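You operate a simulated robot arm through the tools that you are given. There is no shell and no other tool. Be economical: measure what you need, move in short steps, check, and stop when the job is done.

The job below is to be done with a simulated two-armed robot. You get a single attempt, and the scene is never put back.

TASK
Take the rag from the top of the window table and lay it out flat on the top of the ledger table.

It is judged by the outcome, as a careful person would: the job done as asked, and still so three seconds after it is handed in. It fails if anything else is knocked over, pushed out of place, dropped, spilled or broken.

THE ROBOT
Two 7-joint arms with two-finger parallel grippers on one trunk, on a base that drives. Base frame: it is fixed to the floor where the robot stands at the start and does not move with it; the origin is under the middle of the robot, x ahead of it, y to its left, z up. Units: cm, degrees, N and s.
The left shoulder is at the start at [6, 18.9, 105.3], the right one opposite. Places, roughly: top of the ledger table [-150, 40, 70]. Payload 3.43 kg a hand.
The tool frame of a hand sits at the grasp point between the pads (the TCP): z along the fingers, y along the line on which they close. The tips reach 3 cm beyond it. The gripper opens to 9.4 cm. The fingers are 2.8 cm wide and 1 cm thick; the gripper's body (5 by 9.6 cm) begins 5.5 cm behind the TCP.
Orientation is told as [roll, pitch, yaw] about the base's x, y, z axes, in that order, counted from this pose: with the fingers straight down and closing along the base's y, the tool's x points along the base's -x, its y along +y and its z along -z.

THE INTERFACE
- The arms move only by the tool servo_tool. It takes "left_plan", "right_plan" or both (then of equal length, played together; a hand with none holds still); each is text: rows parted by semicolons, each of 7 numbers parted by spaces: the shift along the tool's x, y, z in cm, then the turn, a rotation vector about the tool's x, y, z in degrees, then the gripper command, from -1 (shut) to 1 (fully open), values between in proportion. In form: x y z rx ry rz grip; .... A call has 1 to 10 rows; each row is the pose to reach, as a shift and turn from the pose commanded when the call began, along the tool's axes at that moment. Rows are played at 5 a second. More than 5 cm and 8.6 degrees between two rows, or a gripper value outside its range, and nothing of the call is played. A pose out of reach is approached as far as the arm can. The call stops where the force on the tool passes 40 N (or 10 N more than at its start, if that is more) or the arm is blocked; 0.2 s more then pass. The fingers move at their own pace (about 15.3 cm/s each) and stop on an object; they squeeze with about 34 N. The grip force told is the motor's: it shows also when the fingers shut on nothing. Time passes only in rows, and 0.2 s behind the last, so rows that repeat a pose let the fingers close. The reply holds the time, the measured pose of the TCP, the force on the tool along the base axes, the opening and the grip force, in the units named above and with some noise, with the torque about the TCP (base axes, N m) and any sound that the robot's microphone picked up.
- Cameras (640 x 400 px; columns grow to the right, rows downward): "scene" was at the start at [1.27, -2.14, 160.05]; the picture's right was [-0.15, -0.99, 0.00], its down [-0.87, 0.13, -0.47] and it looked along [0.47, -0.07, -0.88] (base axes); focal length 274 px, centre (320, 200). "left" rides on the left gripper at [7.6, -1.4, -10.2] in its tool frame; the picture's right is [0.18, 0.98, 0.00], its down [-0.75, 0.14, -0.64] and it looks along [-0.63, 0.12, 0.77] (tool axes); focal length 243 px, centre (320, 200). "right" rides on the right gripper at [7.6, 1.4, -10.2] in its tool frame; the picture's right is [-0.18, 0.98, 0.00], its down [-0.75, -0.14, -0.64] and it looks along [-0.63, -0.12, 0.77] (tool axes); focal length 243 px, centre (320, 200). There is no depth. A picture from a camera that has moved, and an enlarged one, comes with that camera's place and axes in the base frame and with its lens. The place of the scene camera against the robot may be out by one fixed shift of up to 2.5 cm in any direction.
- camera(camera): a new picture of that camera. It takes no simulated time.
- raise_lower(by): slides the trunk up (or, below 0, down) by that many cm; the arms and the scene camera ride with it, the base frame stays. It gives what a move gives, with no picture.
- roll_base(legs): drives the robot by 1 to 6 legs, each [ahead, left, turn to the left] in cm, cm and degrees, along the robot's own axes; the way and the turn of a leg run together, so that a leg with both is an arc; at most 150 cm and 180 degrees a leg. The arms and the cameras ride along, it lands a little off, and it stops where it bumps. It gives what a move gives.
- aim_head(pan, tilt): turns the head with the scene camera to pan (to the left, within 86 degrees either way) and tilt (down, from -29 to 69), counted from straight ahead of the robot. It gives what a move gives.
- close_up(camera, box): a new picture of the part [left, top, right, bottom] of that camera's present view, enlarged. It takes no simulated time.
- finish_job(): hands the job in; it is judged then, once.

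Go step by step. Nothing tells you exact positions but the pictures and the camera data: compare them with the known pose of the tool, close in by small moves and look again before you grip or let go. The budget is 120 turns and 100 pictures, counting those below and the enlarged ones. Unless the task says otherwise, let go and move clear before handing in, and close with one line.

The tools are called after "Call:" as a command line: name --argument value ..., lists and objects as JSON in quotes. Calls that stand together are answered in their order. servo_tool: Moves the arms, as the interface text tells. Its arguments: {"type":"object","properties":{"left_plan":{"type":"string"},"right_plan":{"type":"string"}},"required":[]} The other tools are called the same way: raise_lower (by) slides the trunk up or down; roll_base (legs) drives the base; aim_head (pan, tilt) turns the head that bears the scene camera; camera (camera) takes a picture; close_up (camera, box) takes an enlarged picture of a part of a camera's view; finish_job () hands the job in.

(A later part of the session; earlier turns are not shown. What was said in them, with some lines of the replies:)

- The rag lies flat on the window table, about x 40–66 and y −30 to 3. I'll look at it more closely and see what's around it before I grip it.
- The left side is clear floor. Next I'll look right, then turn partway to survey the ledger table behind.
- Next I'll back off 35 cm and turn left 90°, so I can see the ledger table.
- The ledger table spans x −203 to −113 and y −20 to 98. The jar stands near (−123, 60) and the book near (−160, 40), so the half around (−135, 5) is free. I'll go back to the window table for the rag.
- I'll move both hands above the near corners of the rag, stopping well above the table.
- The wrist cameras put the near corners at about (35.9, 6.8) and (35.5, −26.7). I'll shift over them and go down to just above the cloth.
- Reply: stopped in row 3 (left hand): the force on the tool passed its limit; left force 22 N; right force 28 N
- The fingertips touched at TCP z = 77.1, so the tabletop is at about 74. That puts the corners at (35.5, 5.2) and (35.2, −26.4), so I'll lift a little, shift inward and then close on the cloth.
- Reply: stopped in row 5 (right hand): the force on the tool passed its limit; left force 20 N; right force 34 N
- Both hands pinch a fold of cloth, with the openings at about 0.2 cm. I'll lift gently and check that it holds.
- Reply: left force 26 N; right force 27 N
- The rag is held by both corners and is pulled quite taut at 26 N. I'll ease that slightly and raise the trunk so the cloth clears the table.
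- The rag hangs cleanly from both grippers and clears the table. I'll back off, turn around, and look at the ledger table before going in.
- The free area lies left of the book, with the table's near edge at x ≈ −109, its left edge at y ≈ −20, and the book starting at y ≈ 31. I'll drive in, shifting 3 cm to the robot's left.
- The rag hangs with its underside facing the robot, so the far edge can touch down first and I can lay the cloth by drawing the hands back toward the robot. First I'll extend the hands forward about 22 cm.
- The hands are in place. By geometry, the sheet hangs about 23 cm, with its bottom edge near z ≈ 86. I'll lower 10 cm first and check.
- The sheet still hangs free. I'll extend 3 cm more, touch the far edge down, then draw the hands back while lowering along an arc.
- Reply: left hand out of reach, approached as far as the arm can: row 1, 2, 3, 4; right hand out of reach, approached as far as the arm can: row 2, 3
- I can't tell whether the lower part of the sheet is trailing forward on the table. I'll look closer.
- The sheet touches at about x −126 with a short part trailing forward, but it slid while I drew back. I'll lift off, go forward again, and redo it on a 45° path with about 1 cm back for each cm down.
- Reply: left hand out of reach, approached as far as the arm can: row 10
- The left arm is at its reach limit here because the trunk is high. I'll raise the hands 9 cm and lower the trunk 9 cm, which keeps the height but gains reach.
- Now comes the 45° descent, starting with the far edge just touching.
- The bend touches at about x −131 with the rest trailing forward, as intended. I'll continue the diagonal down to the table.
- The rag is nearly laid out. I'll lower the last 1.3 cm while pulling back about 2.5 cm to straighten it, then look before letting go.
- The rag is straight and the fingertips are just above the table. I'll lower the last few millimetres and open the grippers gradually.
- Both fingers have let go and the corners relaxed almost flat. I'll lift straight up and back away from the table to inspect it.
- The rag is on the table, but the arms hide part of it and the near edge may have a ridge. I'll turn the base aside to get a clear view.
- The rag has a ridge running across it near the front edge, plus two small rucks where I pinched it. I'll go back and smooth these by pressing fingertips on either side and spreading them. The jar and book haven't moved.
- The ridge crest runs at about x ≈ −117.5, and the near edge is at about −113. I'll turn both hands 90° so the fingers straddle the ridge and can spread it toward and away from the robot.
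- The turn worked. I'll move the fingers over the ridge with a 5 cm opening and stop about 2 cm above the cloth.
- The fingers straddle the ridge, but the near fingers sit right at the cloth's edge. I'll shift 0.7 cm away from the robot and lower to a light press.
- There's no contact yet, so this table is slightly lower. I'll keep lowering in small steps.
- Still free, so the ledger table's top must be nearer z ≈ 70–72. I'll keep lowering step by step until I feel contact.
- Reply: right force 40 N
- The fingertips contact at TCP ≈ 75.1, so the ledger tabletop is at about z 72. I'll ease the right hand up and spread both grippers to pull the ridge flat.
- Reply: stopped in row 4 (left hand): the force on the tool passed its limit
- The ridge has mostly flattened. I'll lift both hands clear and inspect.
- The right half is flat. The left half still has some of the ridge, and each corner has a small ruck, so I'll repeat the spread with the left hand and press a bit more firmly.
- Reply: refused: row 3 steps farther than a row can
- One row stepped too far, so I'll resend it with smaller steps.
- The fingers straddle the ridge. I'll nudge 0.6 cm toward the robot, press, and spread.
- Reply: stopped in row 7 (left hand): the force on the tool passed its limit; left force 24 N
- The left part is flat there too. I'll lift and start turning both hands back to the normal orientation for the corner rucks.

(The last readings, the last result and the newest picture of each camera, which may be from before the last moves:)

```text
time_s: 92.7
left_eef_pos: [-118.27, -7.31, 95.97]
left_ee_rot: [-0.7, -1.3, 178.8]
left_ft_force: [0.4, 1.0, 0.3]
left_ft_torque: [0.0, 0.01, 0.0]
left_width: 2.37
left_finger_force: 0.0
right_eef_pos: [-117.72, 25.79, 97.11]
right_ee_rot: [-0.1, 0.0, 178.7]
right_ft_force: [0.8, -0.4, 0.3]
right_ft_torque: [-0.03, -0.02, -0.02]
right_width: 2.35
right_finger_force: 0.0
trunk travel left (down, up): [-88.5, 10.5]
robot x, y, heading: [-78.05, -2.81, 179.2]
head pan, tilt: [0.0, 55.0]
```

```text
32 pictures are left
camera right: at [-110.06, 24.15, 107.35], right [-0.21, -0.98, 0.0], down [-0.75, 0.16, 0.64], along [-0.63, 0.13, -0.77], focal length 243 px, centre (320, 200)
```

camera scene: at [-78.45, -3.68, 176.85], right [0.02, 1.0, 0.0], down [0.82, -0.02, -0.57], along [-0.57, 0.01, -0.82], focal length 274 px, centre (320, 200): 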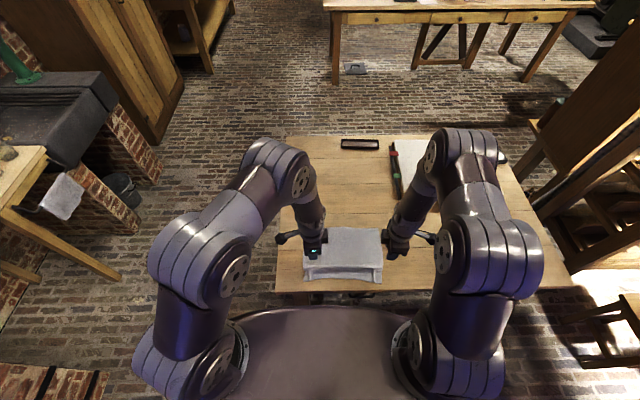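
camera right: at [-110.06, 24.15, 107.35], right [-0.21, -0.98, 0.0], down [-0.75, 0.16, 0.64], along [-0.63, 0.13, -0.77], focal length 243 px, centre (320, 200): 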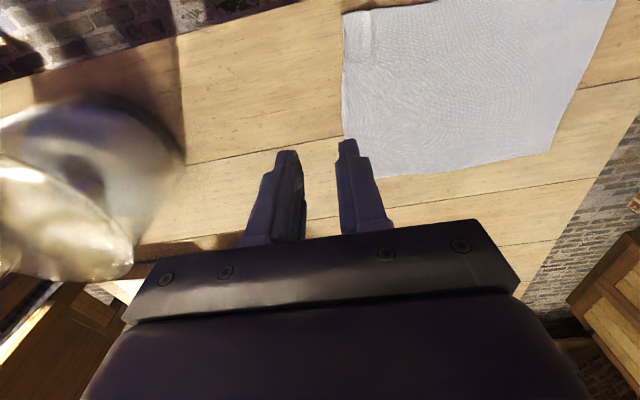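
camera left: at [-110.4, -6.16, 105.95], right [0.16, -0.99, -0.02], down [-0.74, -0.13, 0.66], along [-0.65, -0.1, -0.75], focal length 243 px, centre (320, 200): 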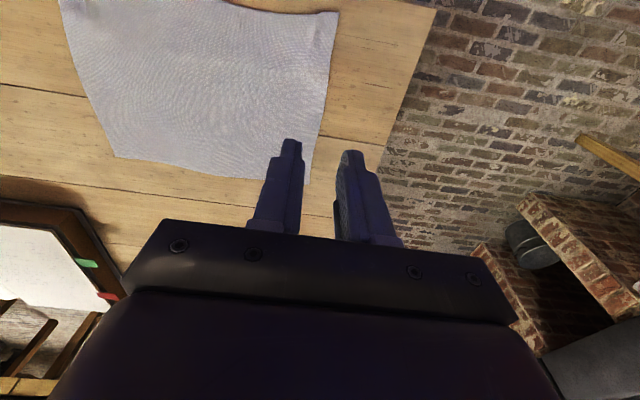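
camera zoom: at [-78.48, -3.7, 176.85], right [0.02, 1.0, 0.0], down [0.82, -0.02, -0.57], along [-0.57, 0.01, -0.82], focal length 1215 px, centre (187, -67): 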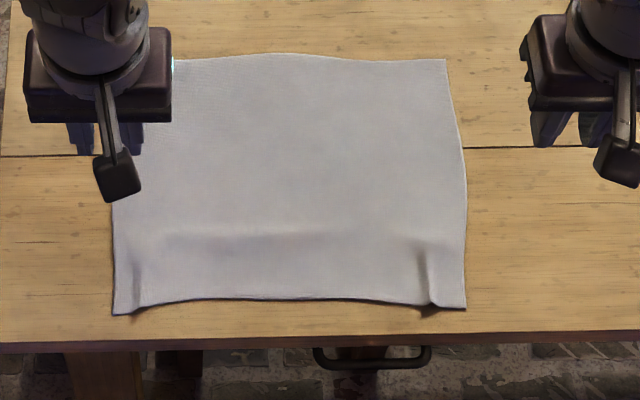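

Much flatter now. Only the pinch rucks near the two front corners remain, the right one clearer than the left, so I'll straddle each with a 2.4 cm opening and hover above.

Call:
servo_tool --left_plan "1.5 -0.5 2 0 0 0 -0.5; 3 -1 5 0 0 0 -0.5; 4.3 -1.5 8.5 0 0 0 -0.5; 4.3 -1.5 12.5 0 0 0 -0.5; 4.3 -1.5 16 0 0 0 -0.5; 4.3 -1.5 18 0 0 0 -0.5" --right_plan "1.5 2.5 2 0 0 0 -0.5; 3 5 5 0 0 0 -0.5; 3.9 7.2 8.5 0 0 0 -0.5; 3.9 7.2 12.5 0 0 0 -0.5; 3.9 7.2 16 0 0 0 -0.5; 3.9 7.2 19 0 0 0 -0.5"

Call:
camera --camera "left"

Call:
camera --camera "right"

```text
time_s: 94.1
left_eef_pos: [-114.44, -5.81, 77.77]
left_ee_rot: [-0.7, -1.2, 178.6]
left_ft_force: [-0.4, 0.9, 0.3]
left_ft_torque: [0.03, 0.02, -0.01]
left_width: 2.35
left_finger_force: 0.1
right_eef_pos: [-114.04, 18.47, 78.09]
right_ee_rot: [0.1, -0.1, 178.7]
right_ft_force: [-0.7, -0.5, -0.5]
right_ft_torque: [0.02, -0.02, 0.02]
right_width: 2.35
right_finger_force: 0.0
trunk travel left (down, up): [-88.5, 10.5]
robot x, y, heading: [-78.51, -2.32, 178.5]
head pan, tilt: [0.0, 55.0]
```

```text
31 pictures are left
camera left: at [-106.62, -4.62, 87.74], right [0.16, -0.99, -0.02], down [-0.74, -0.13, 0.66], along [-0.65, -0.09, -0.75], focal length 243 px, centre (320, 200)
```

left: 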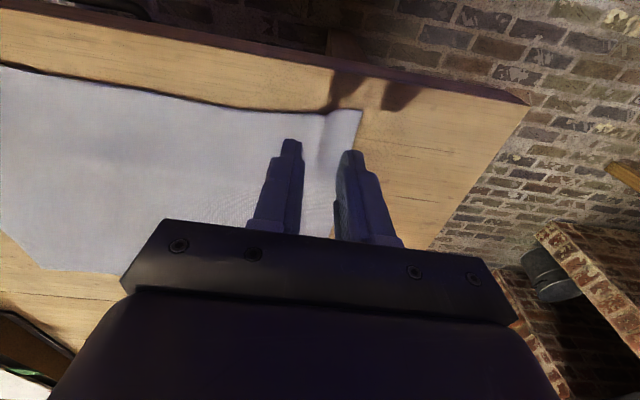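

```text
30 pictures are left
camera right: at [-106.32, 16.91, 88.32], right [-0.2, -0.98, 0.0], down [-0.75, 0.16, 0.64], along [-0.63, 0.13, -0.77], focal length 243 px, centre (320, 200)
```

right: 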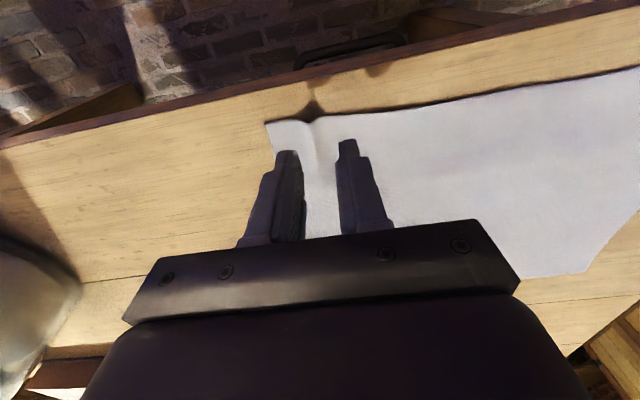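

Both rucks lie between the fingers. I'll press down lightly and spread.

Call:
servo_tool --left_plan "0 0 1.2 0 0 0 -0.5; 0 0 2.2 0 0 0 -0.5; 0 0 2.6 0 0 0 -0.5; 0 0 2.75 0 0 0 -0.5; 0 0 2.75 0 0 0 -0.4; 0 0 2.75 0 0 0 -0.3; 0 0 2.75 0 0 0 -0.2; 0 0 2.75 0 0 0 -0.2" --right_plan "0 0 1.5 0 0 0 -0.5; 0 0 2.5 0 0 0 -0.5; 0 0 2.9 0 0 0 -0.5; 0 0 3.05 0 0 0 -0.5; 0 0 3.05 0 0 0 -0.4; 0 0 3.05 0 0 0 -0.3; 0 0 3.05 0 0 0 -0.2; 0 0 3.05 0 0 0 -0.2"

Call:
camera --camera "left"

Call:
camera --camera "right"

```text
time_s: 95.9
left_eef_pos: [-114.57, -5.63, 75.21]
left_ee_rot: [-0.7, -1.5, 178.6]
left_ft_force: [-3.3, 4.8, 24.2]
left_ft_torque: [-0.38, -0.13, -0.05]
left_width: 3.45
left_finger_force: 0.0
right_eef_pos: [-113.93, 18.69, 75.28]
right_ee_rot: [-0.1, -0.1, 178.8]
right_ft_force: [-0.9, -0.1, 0.1]
right_ft_torque: [-0.01, 0.02, -0.02]
right_width: 3.77
right_finger_force: 0.1
trunk travel left (down, up): [-88.5, 10.5]
robot x, y, heading: [-78.07, -2.94, 178.8]
head pan, tilt: [0.0, 55.0]
```

```text
29 pictures are left
camera left: at [-106.56, -4.41, 85.16], right [0.16, -0.99, -0.02], down [-0.74, -0.13, 0.66], along [-0.65, -0.09, -0.75], focal length 243 px, centre (320, 200)
```

left: 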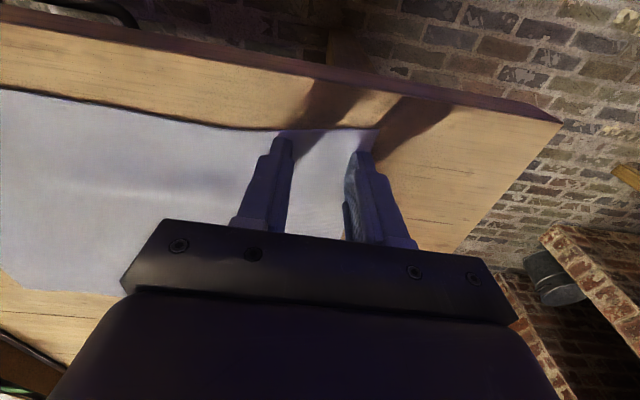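

```text
28 pictures are left
camera right: at [-106.21, 17.01, 85.43], right [-0.2, -0.98, 0.0], down [-0.75, 0.16, 0.64], along [-0.63, 0.13, -0.77], focal length 243 px, centre (320, 200)
```

right: 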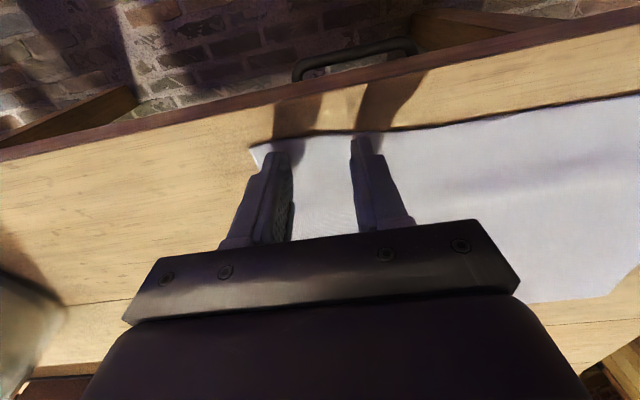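

Both spots look smooth between the fingers. I'll lift, move the hands outward, and inspect.

Call:
servo_tool --left_plan "0 0 -1 0 0 0 -0.2; 0 0 -4 0 0 0 -0.2; 0 0 -8 0 0 0 -0.2; 0 0 -12 0 0 0 -0.2; 0 0 -16 0 0 0 -0.2; 0 3 -18 0 0 0 -0.2; 0 7 -19 0 0 0 -0.2" --right_plan "0 0 -1 0 0 0 -0.2; 0 0 -4 0 0 0 -0.2; 0 0 -8 0 0 0 -0.2; 0 0 -12 0 0 0 -0.2; 0 0 -16 0 0 0 -0.2; 0 -3 -18 0 0 0 -0.2; 0 -7 -19 0 0 0 -0.2"

Call:
close_up --camera "scene" --box '[280, 215, 420, 305]'

```text
time_s: 97.5
left_eef_pos: [-114.0, -13.02, 93.93]
left_ee_rot: [-0.7, -1.3, 178.6]
left_ft_force: [0.7, -0.5, 0.2]
left_ft_torque: [-0.03, 0.02, 0.01]
left_width: 3.77
left_finger_force: 0.0
right_eef_pos: [-113.58, 25.54, 94.36]
right_ee_rot: [0.0, -0.1, 179.0]
right_ft_force: [0.8, 0.2, 0.3]
right_ft_torque: [0.05, -0.04, -0.02]
right_width: 3.78
right_finger_force: 0.1
trunk travel left (down, up): [-88.5, 10.5]
robot x, y, heading: [-78.42, -2.53, 178.7]
head pan, tilt: [0.0, 55.0]
```

```text
4.44 times, centred on (350, 260) of scene
camera zoom: at [-78.37, -3.72, 176.85], right [0.02, 1.0, 0.0], down [0.82, -0.02, -0.57], along [-0.57, 0.01, -0.82], focal length 1215 px, centre (187, -67)
```

zoom: 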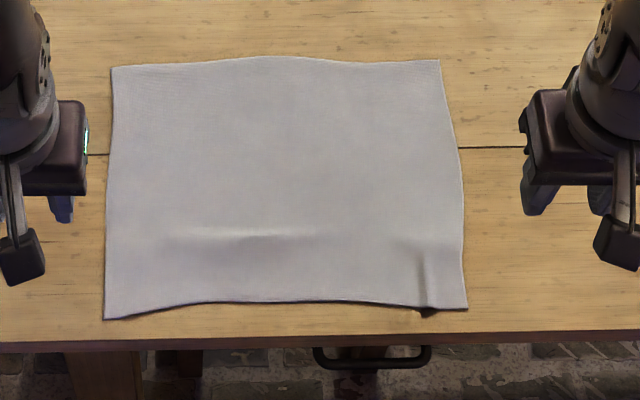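

The left corner is flat. A small ruck remains at the right corner, since the right hand made no contact last time, along with a low ripple left of centre. I'll do one more pass on both.

Call:
servo_tool --left_plan "-0.2 -4 1 0 0 0 -0.2; -0.4 -8 3 0 0 0 -0.2; -0.6 -12 5 0 0 0 -0.2; -0.8 -15 8 0 0 0 -0.2; -0.9 -16 12 0 0 0 -0.2; -0.9 -16 15 0 0 0 -0.2; -0.9 -16 17.5 0 0 0 -0.2; -0.9 -16 18.2 0 0 0 -0.2; -0.9 -16 18.2 0 0 0 -0.2" --right_plan "0 3 1 0 0 0 -0.4; -0.1 5 3 0 0 0 -0.53; -0.2 6.9 6 0 0 0 -0.53; -0.2 6.9 9 0 0 0 -0.53; -0.2 6.9 12 0 0 0 -0.53; -0.2 6.9 15 0 0 0 -0.53; -0.2 6.9 17.5 0 0 0 -0.53; -0.2 6.9 18.5 0 0 0 -0.53; -0.2 6.9 18.5 0 0 0 -0.53"

Call:
camera --camera "left"

Call:
camera --camera "right"

```text
time_s: 99.5
left_eef_pos: [-115.23, 3.29, 76.17]
left_ee_rot: [-0.6, -1.2, 178.7]
left_ft_force: [0.9, 0.0, -0.2]
left_ft_torque: [-0.01, -0.01, 0.02]
left_width: 3.77
left_finger_force: 0.1
right_eef_pos: [-114.17, 18.59, 75.68]
right_ee_rot: [0.0, -0.1, 178.8]
right_ft_force: [0.0, 0.6, 0.3]
right_ft_torque: [0.02, 0.0, 0.0]
right_width: 2.22
right_finger_force: 0.0
trunk travel left (down, up): [-88.5, 10.5]
robot x, y, heading: [-78.18, -2.55, 178.5]
head pan, tilt: [0.0, 55.0]
```

```text
26 pictures are left
camera left: at [-107.24, 4.54, 86.1], right [0.16, -0.99, -0.02], down [-0.74, -0.13, 0.66], along [-0.65, -0.09, -0.75], focal length 243 px, centre (320, 200)
```

left: 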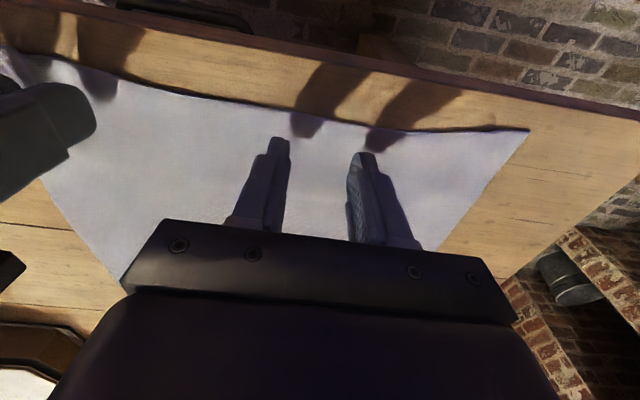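

```text
25 pictures are left
camera right: at [-106.6, 16.98, 85.92], right [-0.2, -0.98, 0.0], down [-0.75, 0.16, 0.64], along [-0.63, 0.13, -0.77], focal length 243 px, centre (320, 200)
```

right: 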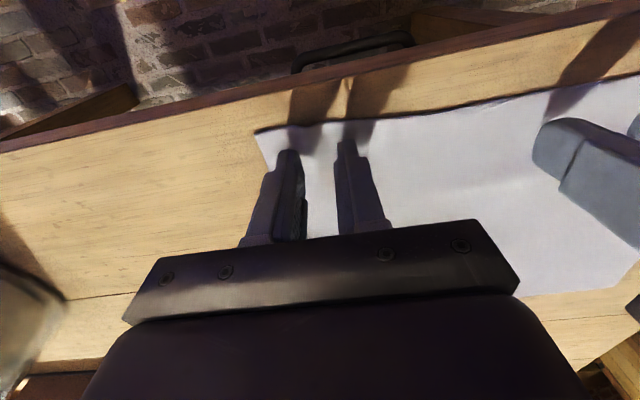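

Both are in place. I'll press down, then spread the right hand and draw the left a centimetre toward the robot.

Call:
servo_tool --left_plan "0 0 0.6 0 0 0 -0.2; 0 0 0.9 0 0 0 -0.2; 0 0 1.15 0 0 0 -0.2; 0.3 0 1.15 0 0 0 -0.2; 0.6 0 1.15 0 0 0 -0.2; 0.9 0 1.15 0 0 0 -0.2; 1 0 1.15 0 0 0 -0.2" --right_plan "0 0 0.3 0 0 0 -0.53; 0 0 0.55 0 0 0 -0.53; 0 0 0.75 0 0 0 -0.53; 0 0 0.75 0 0 0 -0.4; 0 0 0.75 0 0 0 -0.3; 0 0 0.75 0 0 0 -0.2; 0 0 0.75 0 0 0 -0.15"

Call:
camera --camera "right"

```text
time_s: 101.0
left_eef_pos: [-114.36, 3.47, 75.17]
left_ee_rot: [-0.9, -1.8, 178.6]
left_ft_force: [0.6, -1.8, 17.0]
left_ft_torque: [-0.44, -0.2, -0.02]
left_width: 3.85
left_finger_force: 0.2
right_eef_pos: [-114.18, 18.55, 75.08]
right_ee_rot: [0.0, -0.5, 178.8]
right_ft_force: [2.5, 1.3, 30.1]
right_ft_torque: [-0.06, -0.37, 0.01]
right_width: 3.15
right_finger_force: 0.2
trunk travel left (down, up): [-88.5, 10.5]
robot x, y, heading: [-78.12, -2.52, 178.8]
head pan, tilt: [0.0, 55.0]
stopped in row 7 (right hand): the force on the tool passed its limit (the readings are from after the stop); the commanded pose is now the measured one
```

```text
24 pictures are left
camera right: at [-106.47, 16.89, 85.29], right [-0.2, -0.98, 0.0], down [-0.74, 0.16, 0.65], along [-0.64, 0.13, -0.76], focal length 243 px, centre (320, 200)
```

right: 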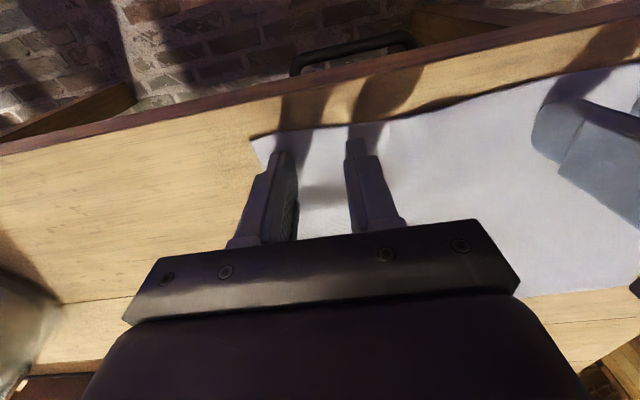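

I'll lift both hands and look again.

Call:
servo_tool --left_plan "0 0 -1 0 0 0 -0.2; 0 0 -4 0 0 0 -0.2; 0 0 -8 0 0 0 -0.2; 0 0 -12 0 0 0 -0.2; 0 0 -16 0 0 0 -0.2; 0 4 -18 0 0 0 -0.2; 0 8 -19 0 0 0 -0.2; 0 12 -19 0 0 0 -0.2; 0 16 -19 0 0 0 -0.2" --right_plan "0 0 -1 0 0 0 -0.25; 0 0 -4 0 0 0 -0.25; 0 0 -8 0 0 0 -0.25; 0 0 -12 0 0 0 -0.25; 0 0 -16 0 0 0 -0.25; 0 -3 -18 0 0 0 -0.25; 0 -7 -19 0 0 0 -0.25; 0 -7 -19 0 0 0 -0.25; 0 -7 -19 0 0 0 -0.25"

Call:
close_up --camera "scene" --box '[280, 215, 420, 305]'

```text
time_s: 103.0
left_eef_pos: [-114.14, -13.26, 93.52]
left_ee_rot: [-0.9, -1.4, 178.7]
left_ft_force: [1.0, 0.1, -0.5]
left_ft_torque: [-0.01, 0.01, -0.03]
left_width: 3.77
left_finger_force: 0.1
right_eef_pos: [-114.11, 25.51, 94.06]
right_ee_rot: [-0.1, -0.3, 178.8]
right_ft_force: [-0.5, 0.2, -0.2]
right_ft_torque: [0.0, -0.03, -0.04]
right_width: 3.51
right_finger_force: 0.0
trunk travel left (down, up): [-88.5, 10.5]
robot x, y, heading: [-78.22, -2.68, 178.6]
head pan, tilt: [0.0, 55.0]
```

```text
4.44 times, centred on (350, 260) of scene
camera zoom: at [-78.48, -3.94, 176.85], right [0.02, 1.0, 0.0], down [0.82, -0.02, -0.57], along [-0.57, 0.01, -0.82], focal length 1215 px, centre (187, -67)
```

zoom: 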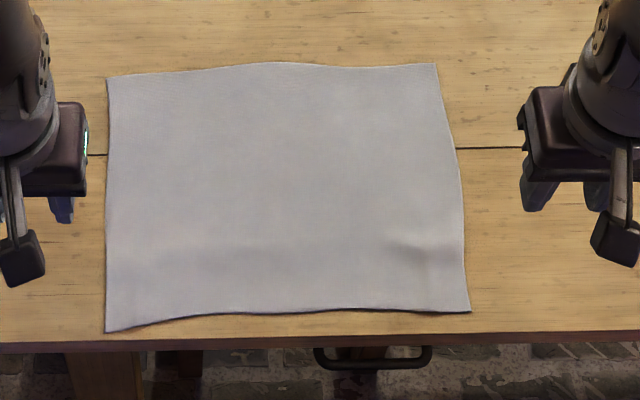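

The rag now lies flat with all of it on the table. I'll back away and do a final check.

Call:
roll_base --legs '[[-30, 0, 0]]'

Call:
camera --camera "scene"

```text
time_s: 105.0
left_eef_pos: [-84.24, -14.0, 93.56]
left_ee_rot: [-0.9, -1.4, 179.0]
left_ft_force: [-0.4, 0.7, 0.6]
left_ft_torque: [0.01, -0.01, -0.02]
left_width: 3.74
left_finger_force: 0.0
right_eef_pos: [-84.44, 24.85, 93.9]
right_ee_rot: [-0.1, -0.2, 179.3]
right_ft_force: [-0.5, -0.8, -0.3]
right_ft_torque: [0.0, 0.0, -0.03]
right_width: 3.52
right_finger_force: 0.1
trunk travel left (down, up): [-88.5, 10.5]
robot x, y, heading: [-48.31, -2.78, 179.0]
head pan, tilt: [0.0, 55.0]
```

```text
22 pictures are left
camera scene: at [-48.75, -4.23, 176.85], right [0.01, 1.0, 0.0], down [0.82, -0.01, -0.57], along [-0.57, 0.01, -0.82], focal length 274 px, centre (320, 200)
```

scene: 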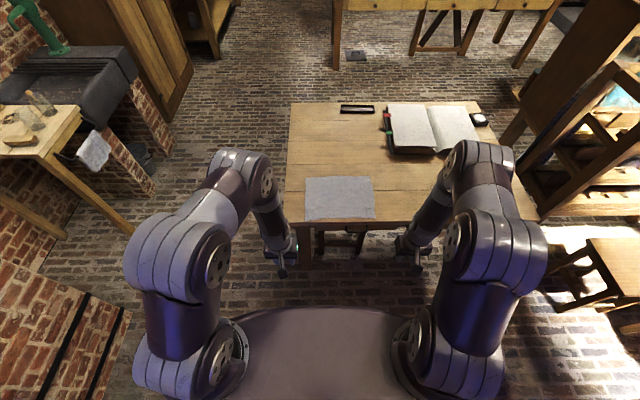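

The rag lies flat on the ledger table, the book and tray haven't moved, and the last right-hand views showed the jar still in place. The hands are clear, so I'm handing in.

Call:
finish_job

```text
The job is handed in.
```

I moved the rag from the window table and laid it flat on the ledger table, with the whole cloth on the top; as far as the pictures show, nothing else was disturbed.
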